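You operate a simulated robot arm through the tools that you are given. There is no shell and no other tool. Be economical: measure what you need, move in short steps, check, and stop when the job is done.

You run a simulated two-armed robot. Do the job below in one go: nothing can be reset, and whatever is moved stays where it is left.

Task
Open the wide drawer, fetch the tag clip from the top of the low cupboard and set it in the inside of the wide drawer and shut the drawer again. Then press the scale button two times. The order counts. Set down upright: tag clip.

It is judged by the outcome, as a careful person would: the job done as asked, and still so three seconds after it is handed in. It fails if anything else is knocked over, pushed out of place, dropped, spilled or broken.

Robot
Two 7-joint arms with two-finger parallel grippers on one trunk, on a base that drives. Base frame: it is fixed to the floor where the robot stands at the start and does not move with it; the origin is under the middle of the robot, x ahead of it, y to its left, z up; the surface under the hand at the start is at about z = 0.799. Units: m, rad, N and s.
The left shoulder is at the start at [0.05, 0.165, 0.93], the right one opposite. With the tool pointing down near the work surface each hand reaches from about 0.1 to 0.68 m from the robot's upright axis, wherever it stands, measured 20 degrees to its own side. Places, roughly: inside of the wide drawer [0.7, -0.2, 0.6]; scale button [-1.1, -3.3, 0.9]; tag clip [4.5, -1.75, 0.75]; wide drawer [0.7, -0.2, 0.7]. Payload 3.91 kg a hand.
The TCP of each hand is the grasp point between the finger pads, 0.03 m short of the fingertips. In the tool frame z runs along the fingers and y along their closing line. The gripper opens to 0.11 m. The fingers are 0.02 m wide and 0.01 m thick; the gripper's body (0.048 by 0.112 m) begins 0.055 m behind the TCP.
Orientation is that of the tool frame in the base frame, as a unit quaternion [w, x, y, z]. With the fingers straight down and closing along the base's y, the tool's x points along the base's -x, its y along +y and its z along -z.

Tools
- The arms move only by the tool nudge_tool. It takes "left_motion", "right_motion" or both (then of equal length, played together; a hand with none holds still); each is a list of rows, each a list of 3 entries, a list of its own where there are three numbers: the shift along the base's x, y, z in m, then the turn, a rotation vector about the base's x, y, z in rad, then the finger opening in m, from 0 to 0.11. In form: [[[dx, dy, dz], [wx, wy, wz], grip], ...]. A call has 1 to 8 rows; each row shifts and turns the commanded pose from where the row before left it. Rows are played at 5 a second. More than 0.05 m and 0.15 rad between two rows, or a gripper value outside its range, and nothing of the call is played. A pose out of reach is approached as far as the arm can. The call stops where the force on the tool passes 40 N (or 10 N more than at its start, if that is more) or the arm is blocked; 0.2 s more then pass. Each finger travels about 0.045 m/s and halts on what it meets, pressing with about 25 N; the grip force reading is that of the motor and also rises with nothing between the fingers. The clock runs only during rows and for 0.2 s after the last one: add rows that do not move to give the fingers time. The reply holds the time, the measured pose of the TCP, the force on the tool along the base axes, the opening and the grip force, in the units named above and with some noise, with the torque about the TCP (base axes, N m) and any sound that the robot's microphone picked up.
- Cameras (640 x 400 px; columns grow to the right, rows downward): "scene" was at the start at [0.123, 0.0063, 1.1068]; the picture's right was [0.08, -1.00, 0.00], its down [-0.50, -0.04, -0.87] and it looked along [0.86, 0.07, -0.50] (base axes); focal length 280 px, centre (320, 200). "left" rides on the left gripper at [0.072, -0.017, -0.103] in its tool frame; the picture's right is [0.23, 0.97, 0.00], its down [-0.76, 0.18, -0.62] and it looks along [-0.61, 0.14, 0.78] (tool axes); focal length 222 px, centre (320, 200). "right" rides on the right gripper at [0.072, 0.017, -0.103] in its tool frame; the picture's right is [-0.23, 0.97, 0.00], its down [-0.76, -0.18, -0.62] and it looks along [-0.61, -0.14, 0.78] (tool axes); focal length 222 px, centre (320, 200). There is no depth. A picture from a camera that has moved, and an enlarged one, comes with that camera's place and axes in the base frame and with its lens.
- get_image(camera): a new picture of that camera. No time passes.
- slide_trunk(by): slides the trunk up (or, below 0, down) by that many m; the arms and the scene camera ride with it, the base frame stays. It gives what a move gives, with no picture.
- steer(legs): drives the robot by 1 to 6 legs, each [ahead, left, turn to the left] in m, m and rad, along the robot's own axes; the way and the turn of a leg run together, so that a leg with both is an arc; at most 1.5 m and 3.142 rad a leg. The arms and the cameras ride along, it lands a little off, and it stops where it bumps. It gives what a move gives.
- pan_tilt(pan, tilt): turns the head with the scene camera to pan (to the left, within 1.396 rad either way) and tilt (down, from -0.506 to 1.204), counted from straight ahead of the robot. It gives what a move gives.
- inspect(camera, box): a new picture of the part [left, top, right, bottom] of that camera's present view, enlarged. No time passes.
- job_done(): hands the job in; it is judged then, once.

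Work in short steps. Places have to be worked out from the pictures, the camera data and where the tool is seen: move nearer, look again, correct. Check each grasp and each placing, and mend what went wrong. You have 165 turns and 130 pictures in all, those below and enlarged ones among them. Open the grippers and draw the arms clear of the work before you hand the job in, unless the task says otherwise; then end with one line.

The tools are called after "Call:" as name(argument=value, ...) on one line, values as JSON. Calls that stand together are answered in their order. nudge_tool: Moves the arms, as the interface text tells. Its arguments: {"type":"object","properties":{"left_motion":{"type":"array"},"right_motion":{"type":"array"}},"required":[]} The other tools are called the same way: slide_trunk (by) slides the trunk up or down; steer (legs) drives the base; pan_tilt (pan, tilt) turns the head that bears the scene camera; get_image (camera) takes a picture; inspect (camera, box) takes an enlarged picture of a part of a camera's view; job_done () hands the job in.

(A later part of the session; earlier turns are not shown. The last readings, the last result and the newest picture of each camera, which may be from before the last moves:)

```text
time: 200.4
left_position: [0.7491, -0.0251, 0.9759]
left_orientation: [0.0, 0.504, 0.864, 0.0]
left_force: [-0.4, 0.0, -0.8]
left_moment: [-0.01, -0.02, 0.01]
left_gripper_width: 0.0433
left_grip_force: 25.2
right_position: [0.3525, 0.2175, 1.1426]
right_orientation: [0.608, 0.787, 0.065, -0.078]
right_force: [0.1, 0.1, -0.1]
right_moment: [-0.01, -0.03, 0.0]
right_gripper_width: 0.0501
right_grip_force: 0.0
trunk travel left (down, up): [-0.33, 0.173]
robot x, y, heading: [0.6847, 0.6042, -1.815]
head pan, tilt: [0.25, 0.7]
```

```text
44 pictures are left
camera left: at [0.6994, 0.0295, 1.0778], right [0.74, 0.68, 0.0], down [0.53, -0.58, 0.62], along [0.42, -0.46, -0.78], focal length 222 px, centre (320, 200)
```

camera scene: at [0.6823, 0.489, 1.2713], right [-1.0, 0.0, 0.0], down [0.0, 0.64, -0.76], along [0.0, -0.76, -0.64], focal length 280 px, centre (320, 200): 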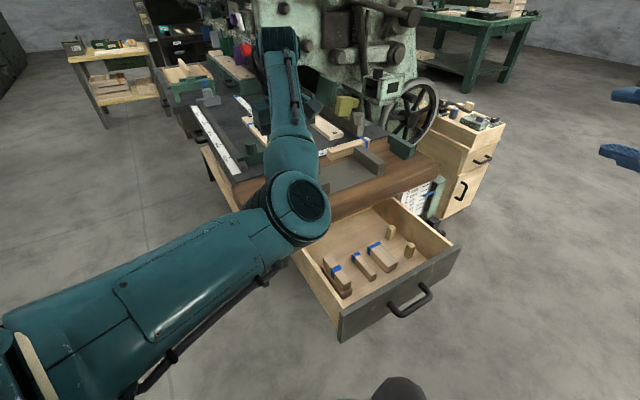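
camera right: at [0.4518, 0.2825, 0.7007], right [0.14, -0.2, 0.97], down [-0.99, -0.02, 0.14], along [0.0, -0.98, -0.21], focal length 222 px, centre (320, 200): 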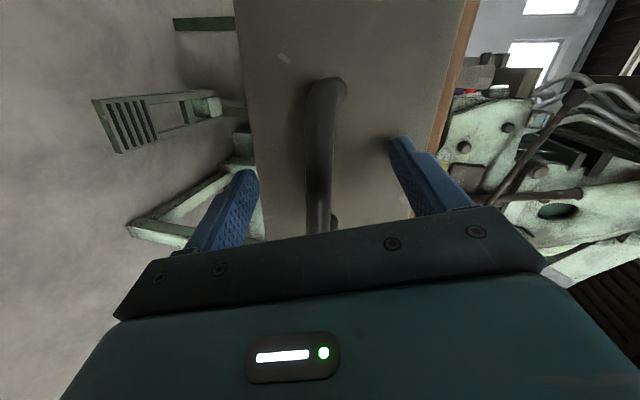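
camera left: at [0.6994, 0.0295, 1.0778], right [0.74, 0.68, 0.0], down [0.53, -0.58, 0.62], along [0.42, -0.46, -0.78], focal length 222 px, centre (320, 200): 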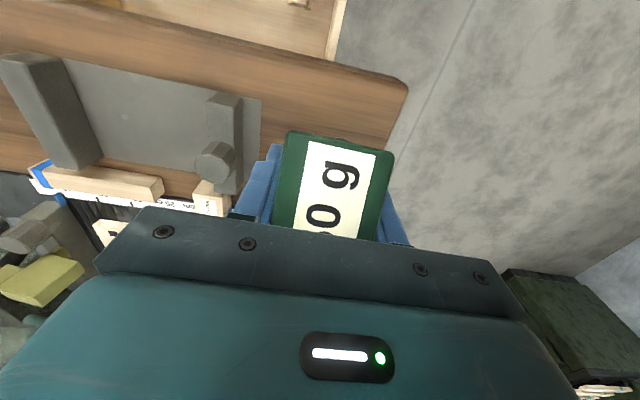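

The wood area left of the fixture plate is free. I tilt the tool ~20° to bring the clip upright over (0.733,-0.040), then check.

Call:
nudge_tool(left_motion=[[[-0.006, -0.005, -0.02], [0.103, 0.061, 0], 0.0], [[-0.005, -0.005, -0.02], [0.103, 0.061, 0], 0.0], [[-0.005, -0.005, -0.02], [0.103, 0.061, 0], 0.0], [[0, 0, 0], [0, 0, 0], 0.0]])

Call:
inspect(camera="scene", box=[210, 60, 370, 200])

Call:
get_image(camera="left")

```text
time: 201.4
left_position: [0.7341, -0.0381, 0.9154]
left_orientation: [-0.157, 0.496, 0.85, 0.087]
left_force: [-1.7, 1.1, 3.0]
left_moment: [0.06, -0.03, 0.04]
left_gripper_width: 0.0435
left_grip_force: 24.7
right_position: [0.351, 0.2189, 1.1428]
right_orientation: [0.609, 0.787, 0.063, -0.078]
right_force: [0.3, 1.0, 0.8]
right_moment: [0.01, 0.01, 0.02]
right_gripper_width: 0.0501
right_grip_force: 0.0
trunk travel left (down, up): [-0.33, 0.173]
robot x, y, heading: [0.6841, 0.5995, -1.818]
head pan, tilt: [0.25, 0.7]
```

```text
2.86 times, centred on (290, 130) of scene
camera zoom: at [0.6821, 0.4895, 1.2714], right [-1.0, 0.0, 0.0], down [0.0, 0.64, -0.77], along [0.0, -0.77, -0.64], focal length 800 px, centre (406, 400)
```

zoom: 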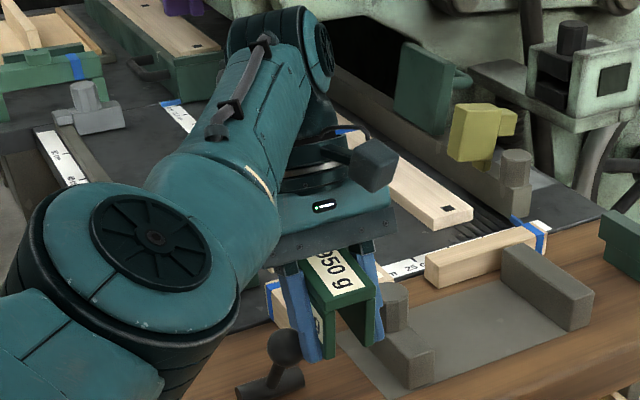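

```text
42 pictures are left
camera left: at [0.7061, -0.0185, 1.0365], right [0.74, 0.67, 0.07], down [0.62, -0.72, 0.31], along [0.26, -0.19, -0.95], focal length 222 px, centre (320, 200)
```

left: 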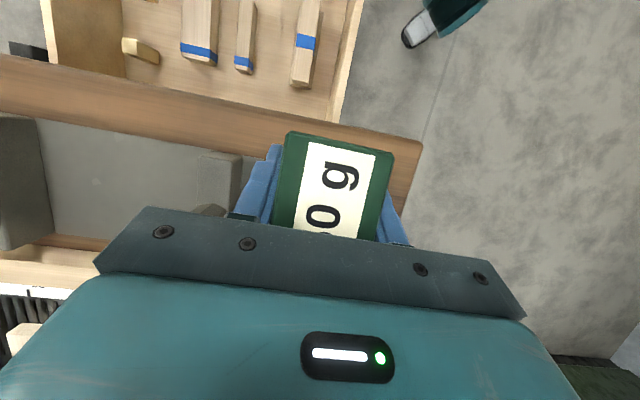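

I check the clearance to the lever ball with a closer crop.

Call:
inspect(camera="scene", box=[255, 130, 345, 200])

```text
5.71 times, centred on (300, 165) of scene
camera zoom: at [0.6821, 0.4895, 1.2714], right [-1.0, 0.0, 0.0], down [0.0, 0.64, -0.77], along [0.0, -0.77, -0.64], focal length 1599 px, centre (434, 400)
```

zoom: 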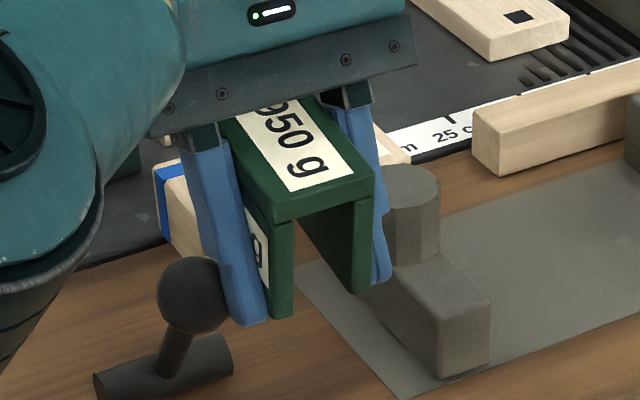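

The clip now hangs upright, and the lever ball is close but behind. I shift ~17 mm away from the lever and lower until touch.

Call:
nudge_tool(left_motion=[[[-0.0172, -0.0044, 0], [0, 0, 0], 0.0], [[0, 0, -0.03], [0, 0, 0], 0.0], [[0, 0, -0.03], [0, 0, 0], 0.0], [[0, 0, -0.012], [0, 0, 0], 0.0], [[0, 0, -0.006], [0, 0, 0], 0.0]])

Call:
inspect(camera="scene", box=[255, 130, 345, 200])

```text
time: 202.4
left_position: [0.7179, -0.037, 0.8572]
left_orientation: [-0.152, 0.495, 0.852, 0.077]
left_force: [1.0, -2.0, 11.2]
left_moment: [0.22, -0.7, -0.08]
left_gripper_width: 0.0435
left_grip_force: 24.8
left hand out of reach, approached as far as the arm can: row 1, 4
right_position: [0.3514, 0.2188, 1.1428]
right_orientation: [0.609, 0.787, 0.065, -0.078]
right_force: [0.7, -0.4, -0.2]
right_moment: [0.03, 0.0, 0.01]
right_gripper_width: 0.05
right_grip_force: 0.0
trunk travel left (down, up): [-0.33, 0.173]
robot x, y, heading: [0.6874, 0.5998, -1.818]
head pan, tilt: [0.25, 0.7]
stopped in row 5 (left hand): the force on the tool passed its limit at 48 N (the readings are from after the stop); the commanded pose is now the measured one
```

```text
5.71 times, centred on (300, 165) of scene
camera zoom: at [0.6824, 0.4894, 1.2714], right [-1.0, 0.0, 0.0], down [0.0, 0.64, -0.77], along [0.0, -0.77, -0.64], focal length 1599 px, centre (434, 400)
```

zoom: 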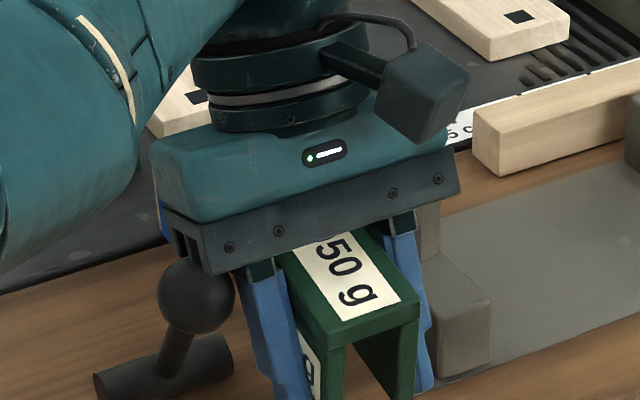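

Contact at 0.857. I check what touches, viewing lower.

Call:
inspect(camera="scene", box=[250, 140, 370, 230])

Call:
get_image(camera="left")

```text
4.44 times, centred on (310, 185) of scene
camera zoom: at [0.6824, 0.4894, 1.2714], right [-1.0, 0.0, 0.0], down [0.0, 0.64, -0.77], along [0.0, -0.77, -0.64], focal length 1244 px, centre (364, 267)
```

zoom: 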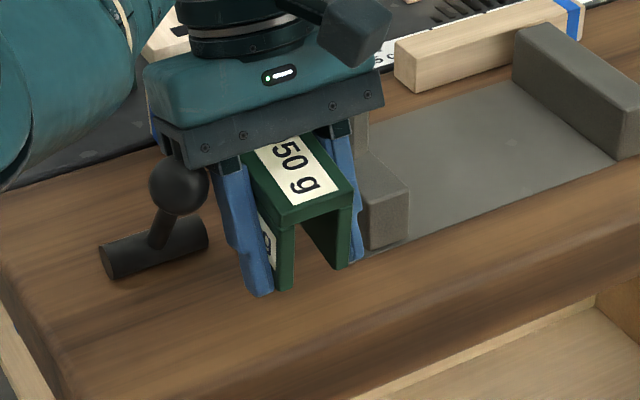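

```text
38 pictures are left
camera left: at [0.6893, -0.016, 0.9777], right [0.74, 0.67, 0.06], down [0.62, -0.71, 0.33], along [0.26, -0.21, -0.94], focal length 222 px, centre (320, 200)
```

left: 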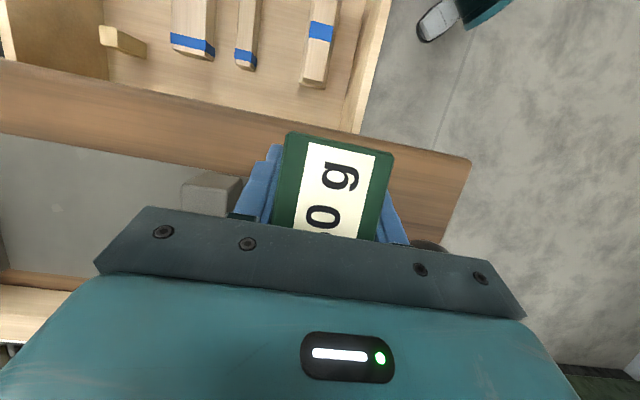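

The gripper body is against the lever ball (the lever itself has not moved), so I lift off. The clip now sits upright with the tool leaning 20° toward the desk — ideal for the drawer's front strip — so I place it with this grasp.

Call:
nudge_tool(left_motion=[[[0, 0, 0.03], [0, 0, 0], 0.0], [[0, 0, 0.03], [0, 0, 0], 0.0], [[-0.012, 0.022, 0.03], [0, 0, 0], 0.0], [[-0.02, 0.034, 0.01], [0, 0, 0], 0.0], [[-0.02, 0.034, 0], [0, 0, 0], 0.0], [[-0.02, 0.034, 0], [0, 0, 0], 0.0]])

Call:
steer(legs=[[0, -0.1, 0]])

Call:
get_image(camera="scene")

```text
time: 203.8
left_position: [0.6108, -0.0037, 0.9589]
left_orientation: [-0.152, 0.495, 0.851, 0.08]
left_force: [-0.4, 0.1, -0.2]
left_moment: [0.0, -0.02, 0.01]
left_gripper_width: 0.0434
left_grip_force: 25.3
left hand out of reach, approached as far as the arm can: row 2, 3, 4, 5, 6
right_position: [0.3502, 0.2179, 1.1427]
right_orientation: [0.609, 0.787, 0.064, -0.077]
right_force: [0.1, -0.4, -0.3]
right_moment: [-0.02, 0.03, -0.01]
right_gripper_width: 0.0501
right_grip_force: 0.0
trunk travel left (down, up): [-0.33, 0.173]
robot x, y, heading: [0.6861, 0.6027, -1.815]
head pan, tilt: [0.25, 0.7]
```

```text
time: 205.3
left_position: [0.5177, 0.0204, 0.959]
left_orientation: [-0.153, 0.495, 0.851, 0.079]
left_force: [-0.1, 0.4, -0.6]
left_moment: [-0.03, 0.0, 0.04]
left_gripper_width: 0.0433
left_grip_force: 24.8
right_position: [0.2568, 0.2412, 1.1431]
right_orientation: [0.609, 0.787, 0.064, -0.077]
right_force: [-0.3, 0.2, -0.2]
right_moment: [0.0, 0.0, 0.05]
right_gripper_width: 0.0501
right_grip_force: 0.1
trunk travel left (down, up): [-0.33, 0.173]
robot x, y, heading: [0.5903, 0.6266, -1.818]
head pan, tilt: [0.25, 0.7]
```

```text
37 pictures are left
camera scene: at [0.5875, 0.5128, 1.2713], right [-1.0, 0.0, 0.0], down [0.0, 0.64, -0.76], along [0.0, -0.76, -0.64], focal length 280 px, centre (320, 200)
```

scene: 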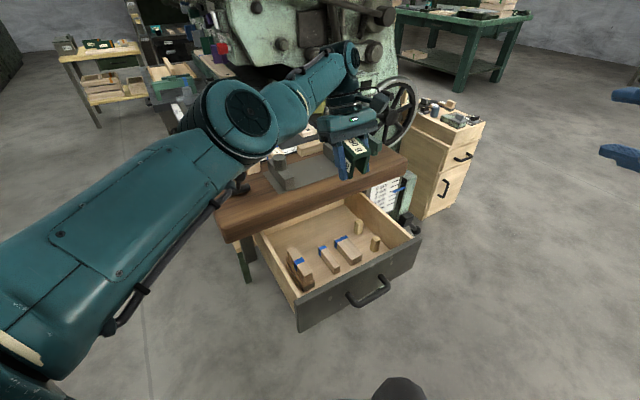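

I move over the placing spot with the arm and then look.

Call:
nudge_tool(left_motion=[[[0.011, 0.029, -0.01], [0, 0, 0], 0.0], [[0.011, 0.029, -0.01], [0, 0, 0], 0.0], [[0.011, 0.028, -0.01], [0, 0, 0], 0.0], [[0, 0, 0], [0, 0, 0], 0.0]])

Call:
get_image(camera="scene")

Call:
get_image(camera="left")

```text
time: 206.3
left_position: [0.5134, 0.0206, 0.9307]
left_orientation: [-0.153, 0.496, 0.851, 0.08]
left_force: [-0.3, 0.2, -0.9]
left_moment: [0.04, -0.03, -0.02]
left_gripper_width: 0.0437
left_grip_force: 25.0
left hand out of reach, approached as far as the arm can: row 1, 2, 3
right_position: [0.2551, 0.2414, 1.1426]
right_orientation: [0.609, 0.787, 0.065, -0.077]
right_force: [0.0, -0.5, 0.2]
right_moment: [0.03, 0.01, -0.04]
right_gripper_width: 0.0502
right_grip_force: 0.1
trunk travel left (down, up): [-0.33, 0.173]
robot x, y, heading: [0.5909, 0.6237, -1.813]
head pan, tilt: [0.25, 0.7]
```

```text
36 pictures are left
camera scene: at [0.5877, 0.5128, 1.2714], right [-1.0, 0.0, 0.0], down [0.0, 0.64, -0.76], along [0.0, -0.76, -0.64], focal length 280 px, centre (320, 200)
```

scene: 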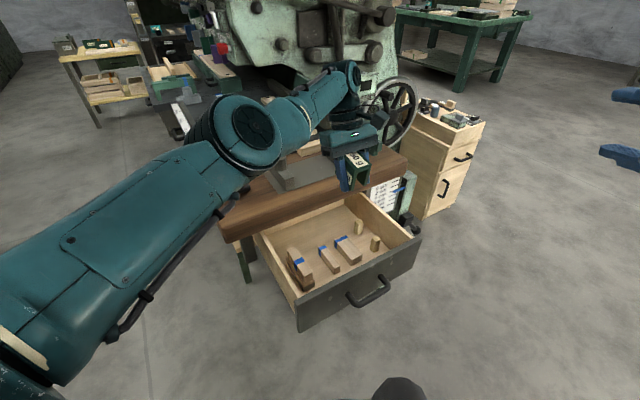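

```text
35 pictures are left
camera left: at [0.4842, 0.0421, 1.0493], right [0.74, 0.67, 0.06], down [0.62, -0.71, 0.32], along [0.26, -0.2, -0.94], focal length 222 px, centre (320, 200)
```

left: 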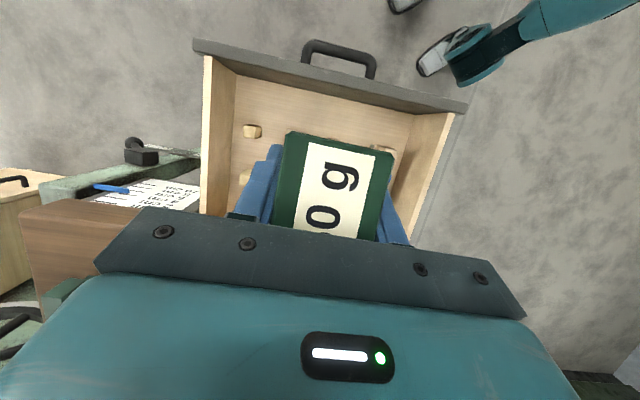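

The wrist lean limits motion from this side, and the elbow would foul the drawer wall. Standing squarely in front with the arm more extended is better; I translate there, turn, and undo the yaw.

Call:
steer(legs=[[0.0, -0.419, 0], [0.167, 0, 0], [0, 0, 0.778]])

Call:
slide_trunk(by=-0.08)

Call:
nudge_tool(left_motion=[[[0, 0, 0], [0, 0, -0.13], 0.0], [[0, 0, 0], [0, 0, -0.13], 0.0], [[0, 0, 0], [0, 0, -0.13], 0.0], [[0, 0, 0], [0, 0, -0.13], 0.0], [[0, 0, 0], [0, 0, -0.13], 0.0], [[0, 0, 0], [0, 0, -0.128], 0.0]])

Call:
get_image(camera="left")

```text
time: 213.8
left_position: [0.5064, 0.0871, 0.928]
left_orientation: [-0.173, 0.125, 0.977, 0.014]
left_force: [0.5, -1.3, -1.4]
left_moment: [-0.01, -0.01, -0.03]
left_gripper_width: 0.0437
left_grip_force: 25.0
right_position: [0.1689, 0.058, 1.1431]
right_orientation: [0.591, 0.7, 0.366, 0.165]
right_force: [0.6, -0.3, 0.1]
right_moment: [0.02, 0.03, 0.0]
right_gripper_width: 0.0503
right_grip_force: 0.1
trunk travel left (down, up): [-0.33, 0.173]
robot x, y, heading: [0.1257, 0.5669, -1.019]
head pan, tilt: [0.25, 0.7]
```

```text
time: 215.0
left_position: [0.5056, 0.0874, 0.8478]
left_orientation: [-0.173, 0.126, 0.977, 0.014]
left_force: [-0.3, 0.7, 0.4]
left_moment: [-0.02, -0.03, 0.01]
left_gripper_width: 0.0436
left_grip_force: 24.8
right_position: [0.1693, 0.0582, 1.0625]
right_orientation: [0.591, 0.699, 0.366, 0.165]
right_force: [0.9, 1.2, 0.1]
right_moment: [0.04, 0.02, 0.0]
right_gripper_width: 0.0499
right_grip_force: 0.0
trunk travel left (down, up): [-0.25, 0.253]
robot x, y, heading: [0.1268, 0.5631, -1.019]
head pan, tilt: [0.25, 0.7]
```

```text
time: 216.4
left_position: [0.4911, 0.1127, 0.8506]
left_orientation: [-0.154, 0.487, 0.856, 0.079]
left_force: [-0.7, 0.4, -0.4]
left_moment: [0.01, 0.0, -0.01]
left_gripper_width: 0.0434
left_grip_force: 24.8
left hand out of reach, approached as far as the arm can: row 1, 2, 3, 4, 5
right_position: [0.1692, 0.058, 1.0626]
right_orientation: [0.591, 0.7, 0.366, 0.165]
right_force: [-0.3, -1.0, -0.1]
right_moment: [0.04, 0.01, -0.01]
right_gripper_width: 0.0502
right_grip_force: 0.2
trunk travel left (down, up): [-0.25, 0.253]
robot x, y, heading: [0.127, 0.5654, -1.022]
head pan, tilt: [0.25, 0.7]
```

```text
34 pictures are left
camera left: at [0.4627, 0.1331, 0.9718], right [0.73, 0.68, 0.06], down [0.63, -0.7, 0.32], along [0.27, -0.2, -0.94], focal length 222 px, centre (320, 200)
```

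left: 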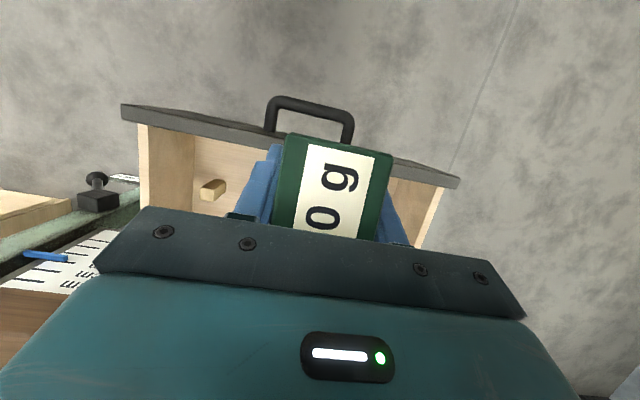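

Orientation is right. I move the remaining ~6 cm to above the target spot.

Call:
nudge_tool(left_motion=[[[0.03, -0.003, 0], [0, 0, 0], 0.0], [[0.03, -0.003, 0], [0, 0, 0], 0.0], [[0, 0, 0], [0, 0, 0], 0.0]])

Call:
pan_tilt(pan=0.1, tilt=0.75)

Call:
get_image(camera="scene")

Call:
get_image(camera="left")

```text
time: 217.2
left_position: [0.5374, 0.1298, 0.8523]
left_orientation: [-0.154, 0.487, 0.856, 0.078]
left_force: [-0.2, 0.6, -1.0]
left_moment: [0.01, 0.0, -0.01]
left_gripper_width: 0.0436
left_grip_force: 24.7
left hand out of reach, approached as far as the arm can: row 1, 2
right_position: [0.1691, 0.0566, 1.063]
right_orientation: [0.591, 0.7, 0.366, 0.165]
right_force: [-0.6, -0.7, -0.2]
right_moment: [-0.01, -0.02, -0.01]
right_gripper_width: 0.0501
right_grip_force: 0.1
trunk travel left (down, up): [-0.25, 0.253]
robot x, y, heading: [0.1243, 0.5653, -1.022]
head pan, tilt: [0.25, 0.7]
```

```text
time: 217.9
left_position: [0.5379, 0.1297, 0.8527]
left_orientation: [-0.154, 0.486, 0.857, 0.078]
left_force: [-0.7, 0.0, -0.7]
left_moment: [0.0, -0.01, 0.01]
left_gripper_width: 0.0437
left_grip_force: 24.5
right_position: [0.1684, 0.0573, 1.0619]
right_orientation: [0.591, 0.7, 0.366, 0.165]
right_force: [-0.7, -0.5, 0.3]
right_moment: [0.01, 0.0, 0.01]
right_gripper_width: 0.0502
right_grip_force: 0.0
trunk travel left (down, up): [-0.25, 0.253]
robot x, y, heading: [0.1269, 0.5664, -1.014]
head pan, tilt: [0.099, 0.75]
```

```text
33 pictures are left
camera scene: at [0.1953, 0.4741, 1.1871], right [-0.79, -0.61, 0.0], down [-0.41, 0.54, -0.73], along [0.44, -0.58, -0.68], focal length 280 px, centre (320, 200)
```

scene: 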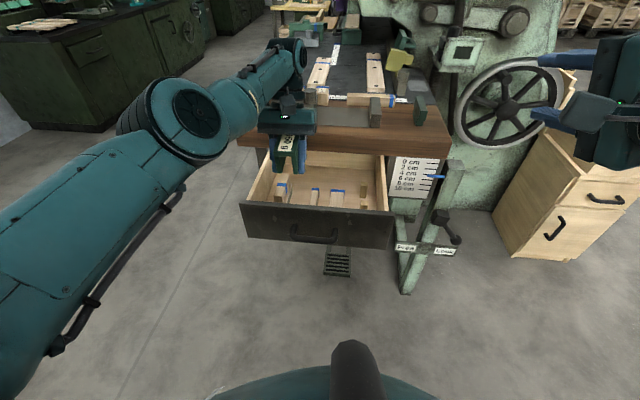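

```text
32 pictures are left
camera left: at [0.5087, 0.1498, 0.9732], right [0.73, 0.68, 0.06], down [0.63, -0.7, 0.32], along [0.27, -0.2, -0.94], focal length 222 px, centre (320, 200)
```

left: 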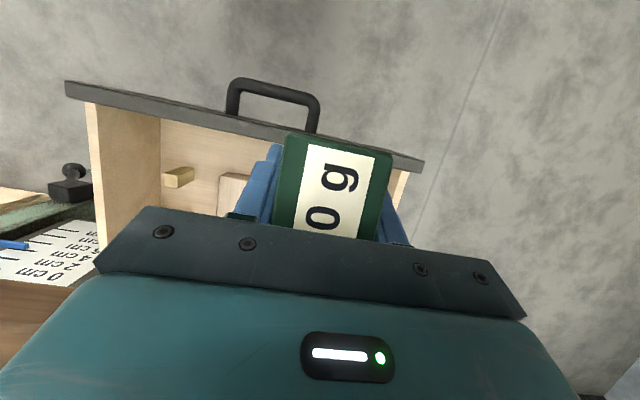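

The forearm would come close to the drawer front if I only lowered the trunk. I raise the trunk 0.12 m and reach down with a straighter arm instead.

Call:
slide_trunk(by=0.12)

Call:
nudge_tool(left_motion=[[[0.006, -0.012, -0.03], [0, 0, 0], 0.0], [[0.006, -0.012, -0.03], [0, 0, 0], 0.0], [[0, 0, -0.04], [0, 0, 0], 0.0], [[0, 0, -0.04], [0, 0, 0], 0.0], [[0, 0, -0.03], [0, 0, 0], 0.0], [[0, 0, 0], [0, 0, 0], 0.0]])

Call:
get_image(camera="scene")

```text
time: 219.4
left_position: [0.5375, 0.1296, 0.9716]
left_orientation: [-0.154, 0.486, 0.857, 0.078]
left_force: [-0.6, 0.2, -0.4]
left_moment: [0.01, 0.01, 0.01]
left_gripper_width: 0.0437
left_grip_force: 25.6
right_position: [0.1695, 0.0569, 1.1837]
right_orientation: [0.591, 0.7, 0.365, 0.165]
right_force: [0.0, 0.6, 0.8]
right_moment: [-0.03, 0.0, -0.03]
right_gripper_width: 0.0498
right_grip_force: 0.0
trunk travel left (down, up): [-0.37, 0.133]
robot x, y, heading: [0.1242, 0.5638, -1.016]
head pan, tilt: [0.099, 0.75]
```

```text
time: 220.8
left_position: [0.5333, 0.1498, 0.8125]
left_orientation: [-0.154, 0.487, 0.856, 0.078]
left_force: [-0.3, 0.3, -0.9]
left_moment: [-0.01, 0.01, 0.05]
left_gripper_width: 0.0435
left_grip_force: 24.9
left hand out of reach, approached as far as the arm can: row 1, 2, 3, 4, 5
right_position: [0.1688, 0.0572, 1.1827]
right_orientation: [0.591, 0.7, 0.365, 0.166]
right_force: [-0.9, 0.6, -0.7]
right_moment: [0.01, 0.02, 0.01]
right_gripper_width: 0.0501
right_grip_force: 0.0
trunk travel left (down, up): [-0.37, 0.133]
robot x, y, heading: [0.1252, 0.5665, -1.015]
head pan, tilt: [0.099, 0.75]
```

```text
31 pictures are left
camera scene: at [0.1952, 0.474, 1.3071], right [-0.8, -0.61, 0.0], down [-0.41, 0.54, -0.73], along [0.44, -0.58, -0.68], focal length 280 px, centre (320, 200)
```

scene: 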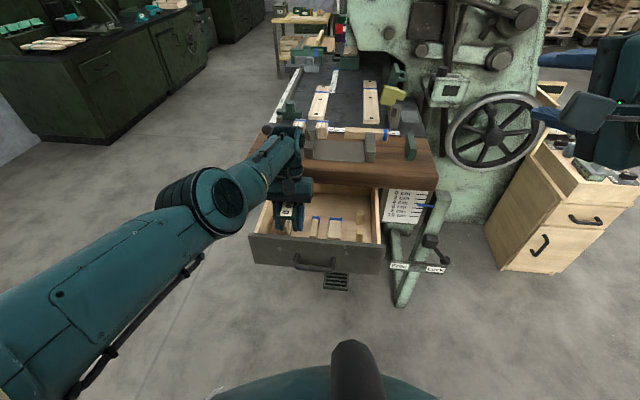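

The wrist limit keeps this lean from reaching in. I will straighten the tool, return to the drawer's left side, and wipe/set the clip flat on the desk edge for a clean vertical regrasp.

Call:
nudge_tool(left_motion=[[[0, 0, 0.04], [-0.103, -0.061, 0], 0.0], [[0, 0, 0.04], [-0.103, -0.061, 0], 0.0], [[0, 0, 0.04], [-0.1, -0.06, 0], 0.0], [[0, 0, 0.03], [0, 0, 0], 0.0]])

Call:
steer(legs=[[-0.027, 0.4, 0], [0.295, 0.096, 0], [0, 0, -0.8]])

Call:
nudge_tool(left_motion=[[[0, 0, 0], [0, 0, 0.135], 0.0], [[0, 0, 0], [0, 0, 0.135], 0.0], [[0, 0, 0], [0, 0, 0.135], 0.0], [[0, 0, 0], [0, 0, 0.135], 0.0], [[0, 0, 0], [0, 0, 0.135], 0.0], [[0, 0, 0], [0, 0, 0.135], 0.0]])

```text
time: 221.8
left_position: [0.5443, 0.133, 0.9486]
left_orientation: [-0.001, 0.495, 0.869, -0.009]
left_force: [0.1, -0.5, -0.7]
left_moment: [-0.02, 0.02, -0.01]
left_gripper_width: 0.0434
left_grip_force: 25.5
left hand out of reach, approached as far as the arm can: row 3, 4
right_position: [0.1678, 0.0581, 1.1825]
right_orientation: [0.59, 0.7, 0.365, 0.166]
right_force: [0.7, 0.1, 0.9]
right_moment: [0.04, -0.04, 0.01]
right_gripper_width: 0.0499
right_grip_force: 0.1
trunk travel left (down, up): [-0.37, 0.133]
robot x, y, heading: [0.1267, 0.5672, -1.018]
head pan, tilt: [0.099, 0.75]
```

```text
time: 229.5
left_position: [0.676, 0.0002, 0.9476]
left_orientation: [-0.003, 0.786, 0.618, -0.008]
left_force: [-0.2, 0.1, -0.7]
left_moment: [0.0, 0.01, 0.01]
left_gripper_width: 0.0438
left_grip_force: 25.2
right_position: [0.3535, 0.207, 1.1825]
right_orientation: [0.61, 0.786, 0.074, -0.069]
right_force: [-0.3, 0.0, -0.2]
right_moment: [-0.03, 0.0, -0.03]
right_gripper_width: 0.0502
right_grip_force: 0.0
trunk travel left (down, up): [-0.37, 0.133]
robot x, y, heading: [0.6788, 0.5974, -1.79]
head pan, tilt: [0.099, 0.75]
```

```text
time: 230.9
left_position: [0.675, 0.0011, 0.9471]
left_orientation: [0.0, 0.478, 0.878, -0.009]
left_force: [-0.3, 0.3, -0.1]
left_moment: [0.0, -0.02, 0.02]
left_gripper_width: 0.0436
left_grip_force: 25.0
right_position: [0.3529, 0.2101, 1.1828]
right_orientation: [0.609, 0.786, 0.076, -0.071]
right_force: [-0.3, 0.1, -0.2]
right_moment: [-0.01, -0.01, 0.01]
right_gripper_width: 0.0504
right_grip_force: 0.0
trunk travel left (down, up): [-0.37, 0.133]
robot x, y, heading: [0.6801, 0.6038, -1.793]
head pan, tilt: [0.099, 0.75]
```

Tool is vertical at s≈0.58, just before the desk edge. I lower to z≈0.832 and sweep inward over the edge to turn the clip flat onto the desk.

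Call:
nudge_tool(left_motion=[[[-0.009, 0.0155, -0.03], [0, 0, -0.035], 0.0], [[0, 0, -0.045], [0, 0, 0], 0.0], [[0, 0, -0.04], [0, 0, 0], 0.0], [[0.0102, -0.0172, 0], [0, 0, 0], 0.0], [[0.0102, -0.0172, 0], [0, 0, 0], 0.0], [[0.0102, -0.0172, 0], [0, 0, 0], 0.0], [[0.0076, -0.013, 0], [0, 0, 0], 0.0]])

Call:
pan_tilt(pan=0.2, tilt=0.75)

Call:
inspect(camera="scene", box=[230, 90, 390, 220])

Call:
get_image(camera="left")

```text
time: 232.5
left_position: [0.7022, -0.0481, 0.8326]
left_orientation: [0.0, 0.495, 0.869, -0.01]
left_force: [-9.2, 0.4, 3.8]
left_moment: [0.03, -0.85, 0.09]
left_gripper_width: 0.0436
left_grip_force: 24.8
right_position: [0.3533, 0.2083, 1.1824]
right_orientation: [0.61, 0.786, 0.074, -0.07]
right_force: [0.2, 0.2, -0.6]
right_moment: [0.0, -0.03, 0.0]
right_gripper_width: 0.0501
right_grip_force: 0.1
trunk travel left (down, up): [-0.37, 0.133]
robot x, y, heading: [0.6764, 0.6019, -1.794]
head pan, tilt: [0.099, 0.75]
```

```text
time: 233.2
left_position: [0.7033, -0.0474, 0.8316]
left_orientation: [0.0, 0.495, 0.869, -0.01]
left_force: [-17.8, -5.2, 5.2]
left_moment: [0.38, -1.43, -0.16]
left_gripper_width: 0.0436
left_grip_force: 24.7
right_position: [0.3529, 0.2083, 1.1816]
right_orientation: [0.61, 0.786, 0.075, -0.069]
right_force: [0.8, 0.0, 0.5]
right_moment: [0.0, 0.02, 0.01]
right_gripper_width: 0.0498
right_grip_force: 0.1
trunk travel left (down, up): [-0.37, 0.133]
robot x, y, heading: [0.6798, 0.6036, -1.793]
head pan, tilt: [0.201, 0.75]
```

```text
3.08 times, centred on (310, 155) of scene
camera zoom: at [0.6718, 0.4901, 1.3071], right [-1.0, 0.02, 0.0], down [0.02, 0.68, -0.73], along [-0.01, -0.73, -0.68], focal length 861 px, centre (351, 338)
```

zoom: 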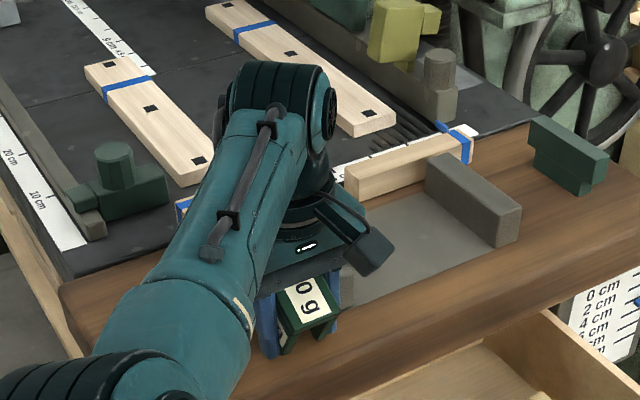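

```text
29 pictures are left
camera left: at [0.6534, 0.0077, 0.9344], right [0.72, 0.69, -0.02], down [0.55, -0.55, 0.63], along [0.42, -0.46, -0.78], focal length 222 px, centre (320, 200)
```

left: 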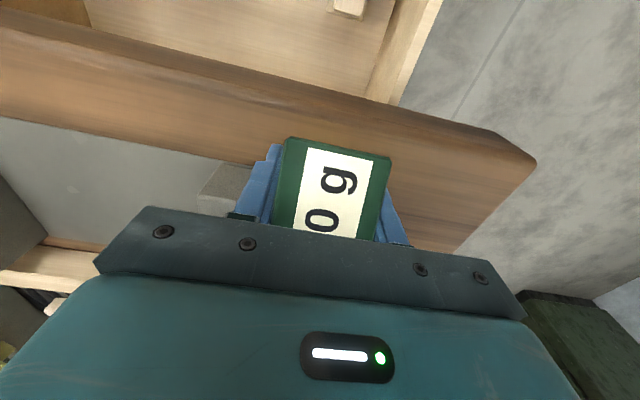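

Sideways force shows something touches on the lever side; I back off at once and look.

Call:
nudge_tool(left_motion=[[[-0.0153, 0.0258, 0], [0, 0, 0], 0.0], [[-0.0153, 0.0258, 0], [0, 0, 0], 0.0], [[0, 0, 0.03], [0, 0, 0], 0.0]])

Call:
inspect(camera="scene", box=[220, 90, 400, 220])

```text
time: 234.0
left_position: [0.6783, 0.0072, 0.8609]
left_orientation: [-0.001, 0.494, 0.87, -0.008]
left_force: [-0.2, -0.5, -0.8]
left_moment: [-0.01, 0.01, -0.01]
left_gripper_width: 0.0437
left_grip_force: 24.8
right_position: [0.3543, 0.2091, 1.1826]
right_orientation: [0.61, 0.786, 0.074, -0.069]
right_force: [-1.1, 0.0, -0.4]
right_moment: [0.02, 0.01, -0.01]
right_gripper_width: 0.0502
right_grip_force: 0.0
trunk travel left (down, up): [-0.37, 0.133]
robot x, y, heading: [0.6795, 0.6014, -1.789]
head pan, tilt: [0.201, 0.75]
```

```text
3.08 times, centred on (310, 155) of scene
camera zoom: at [0.6739, 0.4902, 1.3071], right [-1.0, 0.02, 0.0], down [0.01, 0.68, -0.73], along [-0.01, -0.73, -0.68], focal length 861 px, centre (351, 338)
```

zoom: 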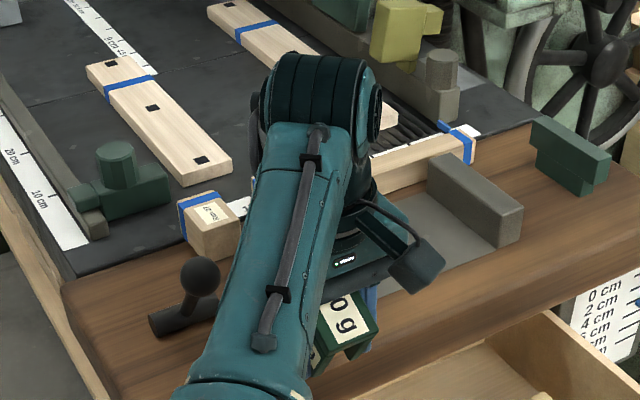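

The lever is undisturbed. I repeat further from it (s≈0.56) and less deep, then set the clip down there partly supported by the desk edge strip.

Call:
nudge_tool(left_motion=[[[-0.023, -0.0138, 0], [0, 0, 0], 0.0], [[0, 0, -0.029], [0, 0, 0], 0.0], [[0.0073, -0.0123, 0], [0, 0, 0], 0.0], [[0.0073, -0.0123, 0], [0, 0, 0], 0.0], [[0.0073, -0.0123, 0], [0, 0, 0], 0.0], [[0, 0, 0], [0, 0, 0], 0.0]])

Call:
inspect(camera="scene", box=[260, 120, 400, 220])

```text
time: 235.4
left_position: [0.6691, -0.0445, 0.8359]
left_orientation: [-0.001, 0.496, 0.868, -0.008]
left_force: [-14.8, 19.4, -0.3]
left_moment: [0.01, -0.02, -0.48]
left_gripper_width: 0.0439
left_grip_force: 25.1
right_position: [0.3521, 0.2105, 1.1829]
right_orientation: [0.611, 0.785, 0.074, -0.07]
right_force: [-0.5, 0.4, -0.4]
right_moment: [-0.03, 0.04, 0.02]
right_gripper_width: 0.0501
right_grip_force: 0.0
trunk travel left (down, up): [-0.37, 0.133]
robot x, y, heading: [0.6802, 0.6011, -1.79]
head pan, tilt: [0.201, 0.75]
```

```text
4.00 times, centred on (330, 170) of scene
camera zoom: at [0.6721, 0.4919, 1.3072], right [-1.0, 0.02, 0.0], down [0.01, 0.68, -0.73], along [-0.01, -0.73, -0.68], focal length 1120 px, centre (280, 320)
```

zoom: 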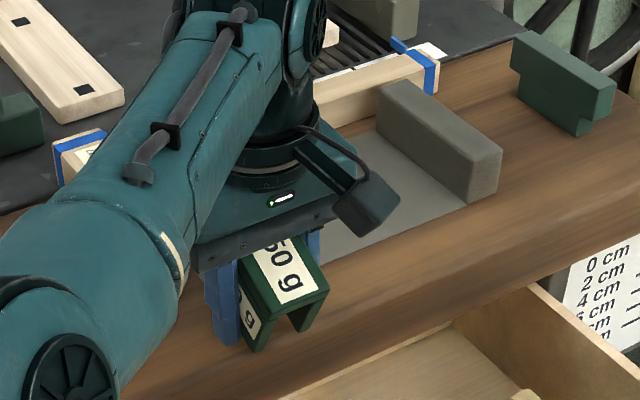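

That touched the fixture block, so I retreat. There is a clear spot on the desk's right part (s≈0.285, n≈-0.41), away from lever and fixture; I go to the start side of the drawer to use it.

Call:
nudge_tool(left_motion=[[[-0.0153, 0.0258, 0], [0, 0, 0], 0.0], [[-0.0153, 0.0258, 0.02], [0, 0, 0], 0.0], [[0, 0, 0.045], [0, 0, 0], 0.0], [[0, 0, 0.045], [0, 0, 0], 0.0], [[0, 0, 0.03], [0, 0, 0], 0.0]])

Call:
steer(legs=[[-0.145, -0.268, 0], [0.363, -0.298, 0], [0, 0, 1.14], [0.21, -0.507, 0]])

Call:
pan_tilt(pan=0.2, tilt=0.75)

Call:
get_image(camera="scene")

```text
time: 236.6
left_position: [0.6429, -0.0034, 0.9751]
left_orientation: [0.0, 0.494, 0.869, -0.008]
left_force: [-0.4, -0.7, -0.1]
left_moment: [0.02, 0.05, -0.01]
left_gripper_width: 0.0435
left_grip_force: 25.7
left hand out of reach, approached as far as the arm can: row 5
right_position: [0.3539, 0.2084, 1.1832]
right_orientation: [0.61, 0.786, 0.075, -0.07]
right_force: [0.5, -0.3, -0.8]
right_moment: [0.0, 0.0, 0.02]
right_gripper_width: 0.0503
right_grip_force: 0.1
trunk travel left (down, up): [-0.37, 0.133]
robot x, y, heading: [0.6815, 0.5996, -1.793]
head pan, tilt: [0.201, 0.75]
```

```text
time: 249.7
left_position: [0.4618, -0.3281, 0.9741]
left_orientation: [0.005, -0.042, 0.999, -0.008]
left_force: [-0.2, 0.6, 0.1]
left_moment: [-0.01, -0.04, 0.01]
left_gripper_width: 0.0438
left_grip_force: 24.8
right_position: [0.1438, -0.4923, 1.1838]
right_orientation: [0.553, 0.627, 0.479, 0.265]
right_force: [0.5, -0.1, -0.2]
right_moment: [0.01, -0.01, -0.01]
right_gripper_width: 0.05
right_grip_force: 0.1
trunk travel left (down, up): [-0.37, 0.133]
robot x, y, heading: [-0.0718, -0.0304, -0.677]
head pan, tilt: [0.201, 0.75]
```

```text
time: 250.3
left_position: [0.4625, -0.3278, 0.9755]
left_orientation: [0.005, -0.042, 0.999, -0.008]
left_force: [0.4, -0.3, -0.7]
left_moment: [0.01, 0.04, 0.01]
left_gripper_width: 0.044
left_grip_force: 25.1
right_position: [0.1438, -0.494, 1.1829]
right_orientation: [0.554, 0.627, 0.479, 0.264]
right_force: [-0.3, -0.7, 0.0]
right_moment: [0.01, -0.03, -0.02]
right_gripper_width: 0.0502
right_grip_force: 0.0
trunk travel left (down, up): [-0.37, 0.133]
robot x, y, heading: [-0.0683, -0.0292, -0.673]
head pan, tilt: [0.201, 0.75]
```

```text
26 pictures are left
camera scene: at [0.0329, -0.0866, 1.3071], right [-0.46, -0.89, 0.0], down [-0.61, 0.31, -0.73], along [0.65, -0.33, -0.68], focal length 280 px, centre (320, 200)
```

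scene: 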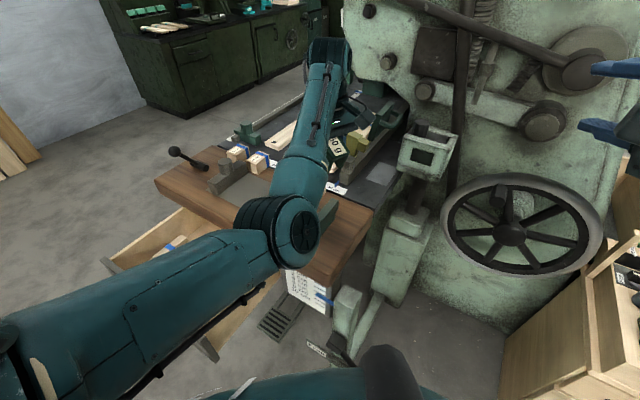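

I yaw the gripper -64° and move above the clear spot (0.454,-0.207).

Call:
nudge_tool(left_motion=[[[-0.001, 0.015, 0], [0, 0, -0.14], 0.0], [[-0.001, 0.015, 0], [0, 0, -0.14], 0.0], [[-0.001, 0.015, 0], [0, 0, -0.14], 0.0], [[-0.001, 0.015, 0], [0, 0, -0.14], 0.0], [[-0.001, 0.015, 0], [0, 0, -0.14], 0.0], [[-0.001, 0.015, 0], [0, 0, -0.14], 0.0], [[-0.001, 0.015, 0], [0, 0, -0.14], 0.0], [[-0.001, 0.016, 0], [0, 0, -0.138], 0.0]])

Call:
get_image(camera="left")

```text
time: 252.1
left_position: [0.5045, -0.2385, 0.9475]
left_orientation: [0.0, 0.496, 0.868, -0.009]
left_force: [0.1, 0.2, -1.0]
left_moment: [0.02, -0.03, -0.01]
left_gripper_width: 0.0434
left_grip_force: 25.2
left hand out of reach, approached as far as the arm can: row 1, 2, 3, 4, 5, 6, 7, 8
right_position: [0.1454, -0.4941, 1.1825]
right_orientation: [0.553, 0.628, 0.48, 0.263]
right_force: [0.3, -0.7, 0.2]
right_moment: [-0.01, 0.01, -0.01]
right_gripper_width: 0.05
right_grip_force: 0.1
trunk travel left (down, up): [-0.37, 0.133]
robot x, y, heading: [-0.0676, -0.0302, -0.674]
head pan, tilt: [0.201, 0.75]
```

```text
25 pictures are left
camera left: at [0.4545, -0.1841, 1.0497], right [0.72, 0.69, -0.02], down [0.55, -0.56, 0.63], along [0.42, -0.46, -0.78], focal length 222 px, centre (320, 200)
```

left: 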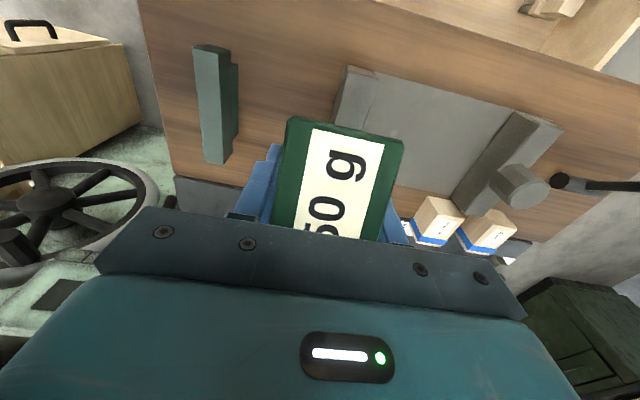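

The wood between green block and fixture is clear. I shift the base slightly to centre over it and lower the trunk 0.085.

Call:
steer(legs=[[-0.058, -0.007, 0]])

Call:
slide_trunk(by=-0.085)

Call:
get_image(camera="left")

```text
time: 253.1
left_position: [0.4536, -0.2074, 0.9485]
left_orientation: [0.001, 0.494, 0.869, -0.009]
left_force: [-0.1, 0.0, -0.3]
left_moment: [-0.02, 0.01, -0.01]
left_gripper_width: 0.0437
left_grip_force: 25.1
right_position: [0.0933, -0.4606, 1.1835]
right_orientation: [0.554, 0.628, 0.48, 0.264]
right_force: [0.0, 0.7, 0.2]
right_moment: [0.01, 0.01, -0.02]
right_gripper_width: 0.0501
right_grip_force: 0.2
trunk travel left (down, up): [-0.37, 0.133]
robot x, y, heading: [-0.1174, -0.0013, -0.669]
head pan, tilt: [0.201, 0.75]
```

```text
time: 254.3
left_position: [0.4536, -0.2087, 0.864]
left_orientation: [0.001, 0.495, 0.869, -0.009]
left_force: [-0.1, 0.0, -0.9]
left_moment: [-0.02, -0.02, -0.02]
left_gripper_width: 0.0436
left_grip_force: 24.9
right_position: [0.0947, -0.4635, 1.0989]
right_orientation: [0.554, 0.627, 0.48, 0.264]
right_force: [0.4, -0.1, -0.9]
right_moment: [0.0, 0.01, -0.01]
right_gripper_width: 0.0498
right_grip_force: 0.1
trunk travel left (down, up): [-0.285, 0.218]
robot x, y, heading: [-0.1168, -0.0, -0.674]
head pan, tilt: [0.201, 0.75]
```

```text
24 pictures are left
camera left: at [0.4041, -0.1535, 0.965], right [0.72, 0.69, -0.02], down [0.55, -0.55, 0.63], along [0.43, -0.46, -0.78], focal length 222 px, centre (320, 200)
```

left: 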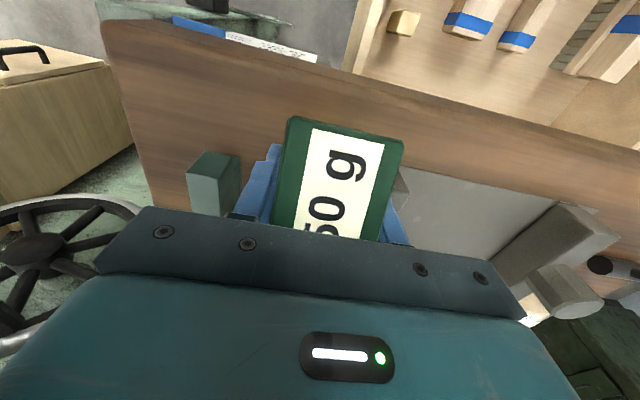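

I lower until light contact with the desk.

Call:
nudge_tool(left_motion=[[[0, 0, -0.015], [0, 0, 0], 0.0], [[0, 0, -0.012], [0, 0, 0], 0.0], [[0, 0, -0.006], [0, 0, 0], 0.0], [[0, 0, 0], [0, 0, 0], 0.0]])

```text
time: 255.3
left_position: [0.4555, -0.2103, 0.8309]
left_orientation: [0.001, 0.495, 0.869, -0.01]
left_force: [0.2, 1.1, -0.7]
left_moment: [-0.03, -0.01, 0.03]
left_gripper_width: 0.0436
left_grip_force: 25.1
right_position: [0.0939, -0.4622, 1.0977]
right_orientation: [0.554, 0.627, 0.48, 0.264]
right_force: [-0.2, -0.2, 0.3]
right_moment: [0.01, -0.02, -0.01]
right_gripper_width: 0.0501
right_grip_force: 0.2
trunk travel left (down, up): [-0.285, 0.218]
robot x, y, heading: [-0.115, 0.0003, -0.675]
head pan, tilt: [0.201, 0.75]
```

No contact yet; a few millimetres more in small steps.

Call:
nudge_tool(left_motion=[[[0, 0, -0.004], [0, 0, 0], 0.0], [[0, 0, -0.004], [0, 0, 0], 0.0], [[0, 0, -0.004], [0, 0, 0], 0.0], [[0, 0, -0.004], [0, 0, 0], 0.0], [[0, 0, -0.004], [0, 0, 0], 0.0]])

Call:
get_image(camera="left")

```text
time: 256.1
left_position: [0.4567, -0.2092, 0.8296]
left_orientation: [0.011, 0.494, 0.869, -0.008]
left_force: [-6.1, 2.8, 14.4]
left_moment: [0.39, -0.05, 0.21]
left_gripper_width: 0.0436
left_grip_force: 25.1
right_position: [0.0938, -0.4616, 1.0986]
right_orientation: [0.555, 0.627, 0.479, 0.264]
right_force: [0.0, 0.2, -0.7]
right_moment: [-0.02, -0.02, 0.02]
right_gripper_width: 0.0501
right_grip_force: 0.1
trunk travel left (down, up): [-0.285, 0.218]
robot x, y, heading: [-0.118, 0.0013, -0.674]
head pan, tilt: [0.201, 0.75]
stopped in row 4 (left hand): the force on the tool passed its limit at 43 N (the readings are from after the stop); the commanded pose is now the measured one
```

```text
23 pictures are left
camera left: at [0.4042, -0.1546, 0.9298], right [0.72, 0.69, -0.01], down [0.53, -0.55, 0.64], along [0.44, -0.47, -0.77], focal length 222 px, centre (320, 200)
```

left: 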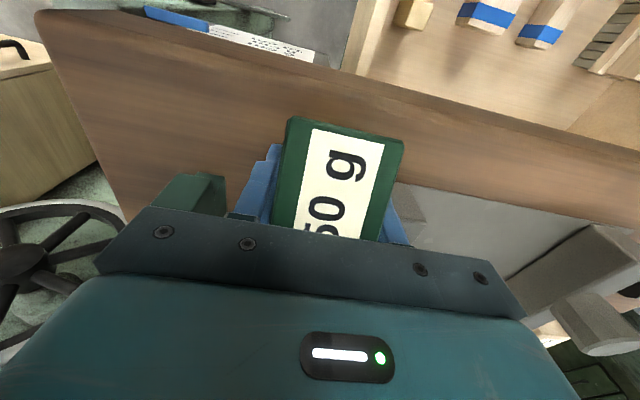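

Contact at desk level. I release to 0.07 and look at how the clip settled.

Call:
nudge_tool(left_motion=[[[0, 0, 0.001], [0, 0, 0], 0.05], [[0, 0, 0], [0, 0, 0], 0.06], [[0, 0, 0], [0, 0, 0], 0.068], [[0, 0, 0], [0, 0, 0], 0.068], [[0, 0, 0], [0, 0, 0], 0.068]])

Call:
nudge_tool(left_motion=[[[0, 0, 0.04], [0, 0, 0], 0.068], [[0, 0, 0.04], [0, 0, 0], 0.068], [[0, 0, 0.02], [-0.016, -0.01, 0], 0.068]])

Call:
get_image(camera="left")

```text
time: 257.3
left_position: [0.4526, -0.2127, 0.83]
left_orientation: [0.009, 0.497, 0.868, -0.008]
left_force: [-27.4, -10.4, 19.1]
left_moment: [0.6, -0.31, -0.04]
left_gripper_width: 0.0538
left_grip_force: 0.0
right_position: [0.0903, -0.4635, 1.099]
right_orientation: [0.555, 0.628, 0.478, 0.265]
right_force: [-0.2, -0.1, -0.3]
right_moment: [-0.01, 0.03, -0.01]
right_gripper_width: 0.0502
right_grip_force: 0.0
trunk travel left (down, up): [-0.285, 0.218]
robot x, y, heading: [-0.1191, -0.0015, -0.677]
head pan, tilt: [0.201, 0.75]
```

```text
time: 258.1
left_position: [0.4742, -0.2147, 0.9227]
left_orientation: [0.019, 0.493, 0.87, -0.012]
left_force: [0.0, 0.2, 0.7]
left_moment: [0.02, 0.01, 0.02]
left_gripper_width: 0.0679
left_grip_force: 0.0
left hand out of reach, approached as far as the arm can: row 2, 3
right_position: [0.095, -0.4626, 1.0981]
right_orientation: [0.554, 0.627, 0.479, 0.264]
right_force: [-0.4, -0.2, 0.4]
right_moment: [-0.03, -0.02, 0.02]
right_gripper_width: 0.0501
right_grip_force: 0.0
trunk travel left (down, up): [-0.285, 0.218]
robot x, y, heading: [-0.1202, -0.0034, -0.668]
head pan, tilt: [0.201, 0.75]
```

```text
22 pictures are left
camera left: at [0.4209, -0.1581, 1.0214], right [0.72, 0.69, -0.01], down [0.53, -0.54, 0.66], along [0.45, -0.48, -0.76], focal length 222 px, centre (320, 200)
```

left: 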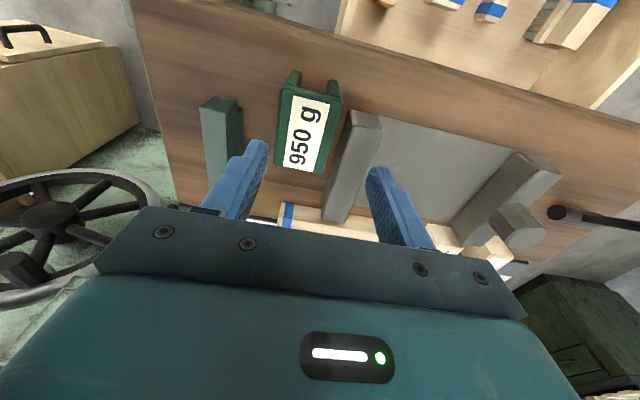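

The clip stands upright on the desk at ≈(0.464,-0.223). I regrasp it centred, higher up, with a slight 8° lean so that the hardware will clear the drawer front.

Call:
nudge_tool(left_motion=[[[-0.005, -0.004, 0], [0.084, 0.05, 0], 0.068], [[-0.005, -0.004, 0], [0.084, 0.05, 0], 0.068], [[0, 0, -0.025], [0, 0, 0], 0.068], [[0, 0, 0], [0, 0, 0], 0.068]])

Call:
get_image(camera="left")

```text
time: 259.1
left_position: [0.4634, -0.2243, 0.8968]
left_orientation: [-0.068, 0.492, 0.867, 0.036]
left_force: [0.2, -0.1, -0.1]
left_moment: [0.02, 0.01, 0.0]
left_gripper_width: 0.0681
left_grip_force: 0.1
right_position: [0.0938, -0.4626, 1.0977]
right_orientation: [0.554, 0.626, 0.48, 0.264]
right_force: [0.3, 0.8, 0.6]
right_moment: [0.0, -0.02, 0.01]
right_gripper_width: 0.0503
right_grip_force: 0.1
trunk travel left (down, up): [-0.285, 0.218]
robot x, y, heading: [-0.1162, 0.004, -0.673]
head pan, tilt: [0.201, 0.75]
```

```text
21 pictures are left
camera left: at [0.4212, -0.1862, 1.0099], right [0.72, 0.69, 0.03], down [0.59, -0.64, 0.5], along [0.36, -0.34, -0.87], focal length 222 px, centre (320, 200)
```

left: 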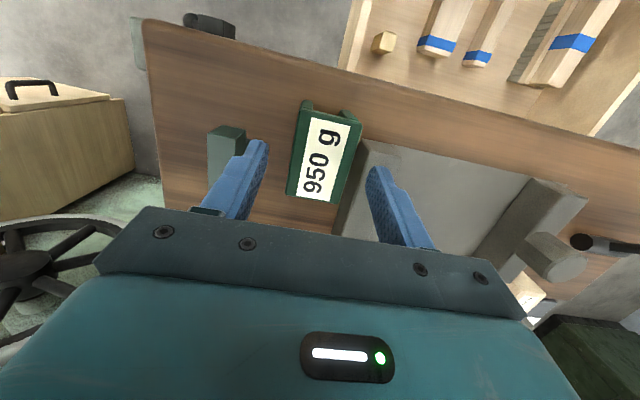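

Clip centre is ≈(0.463,-0.218). I correct 6 mm, descend to z 0.847 and close.

Call:
nudge_tool(left_motion=[[[0, 0.006, -0.015], [0, 0, 0], 0.068], [[0, 0, -0.02], [0, 0, 0], 0.068], [[0, 0, -0.015], [0, 0, 0], 0.068], [[0, 0, 0], [0, 0, 0], 0.0], [[0, 0, 0], [0, 0, 0], 0.0], [[0, 0, 0], [0, 0, 0], 0.0], [[0, 0, 0], [0, 0, 0], 0.0]])

Call:
slide_trunk(by=0.1)

Call:
get_image(camera="left")

```text
time: 259.8
left_position: [0.4654, -0.2184, 0.8716]
left_orientation: [-0.055, 0.491, 0.869, 0.04]
left_force: [-6.4, 1.0, 16.7]
left_moment: [0.21, -0.36, 0.31]
left_gripper_width: 0.0654
left_grip_force: 0.2
right_position: [0.093, -0.4619, 1.1]
right_orientation: [0.555, 0.627, 0.479, 0.264]
right_force: [-0.4, 0.1, 0.0]
right_moment: [-0.03, 0.01, -0.03]
right_gripper_width: 0.05
right_grip_force: 0.1
trunk travel left (down, up): [-0.285, 0.218]
robot x, y, heading: [-0.1177, -0.0029, -0.671]
head pan, tilt: [0.201, 0.75]
stopped in row 3 (left hand): the force on the tool passed its limit at 48 N (the readings are from after the stop); the commanded pose is now the measured one
```

```text
time: 261.1
left_position: [0.466, -0.2182, 0.9655]
left_orientation: [-0.058, 0.492, 0.868, 0.039]
left_force: [0.1, -0.5, 0.3]
left_moment: [0.02, -0.02, -0.02]
left_gripper_width: 0.0682
left_grip_force: 0.1
right_position: [0.0941, -0.4628, 1.1982]
right_orientation: [0.554, 0.627, 0.48, 0.264]
right_force: [0.0, 0.2, 0.5]
right_moment: [0.02, -0.01, 0.02]
right_gripper_width: 0.0502
right_grip_force: 0.0
trunk travel left (down, up): [-0.385, 0.118]
robot x, y, heading: [-0.1178, 0.0009, -0.673]
head pan, tilt: [0.201, 0.75]
```

```text
20 pictures are left
camera left: at [0.4219, -0.1796, 1.0765], right [0.72, 0.69, 0.04], down [0.58, -0.63, 0.51], along [0.38, -0.35, -0.86], focal length 222 px, centre (320, 200)
```

left: 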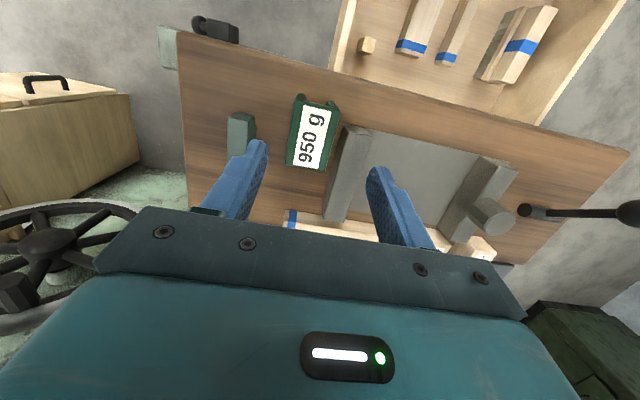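

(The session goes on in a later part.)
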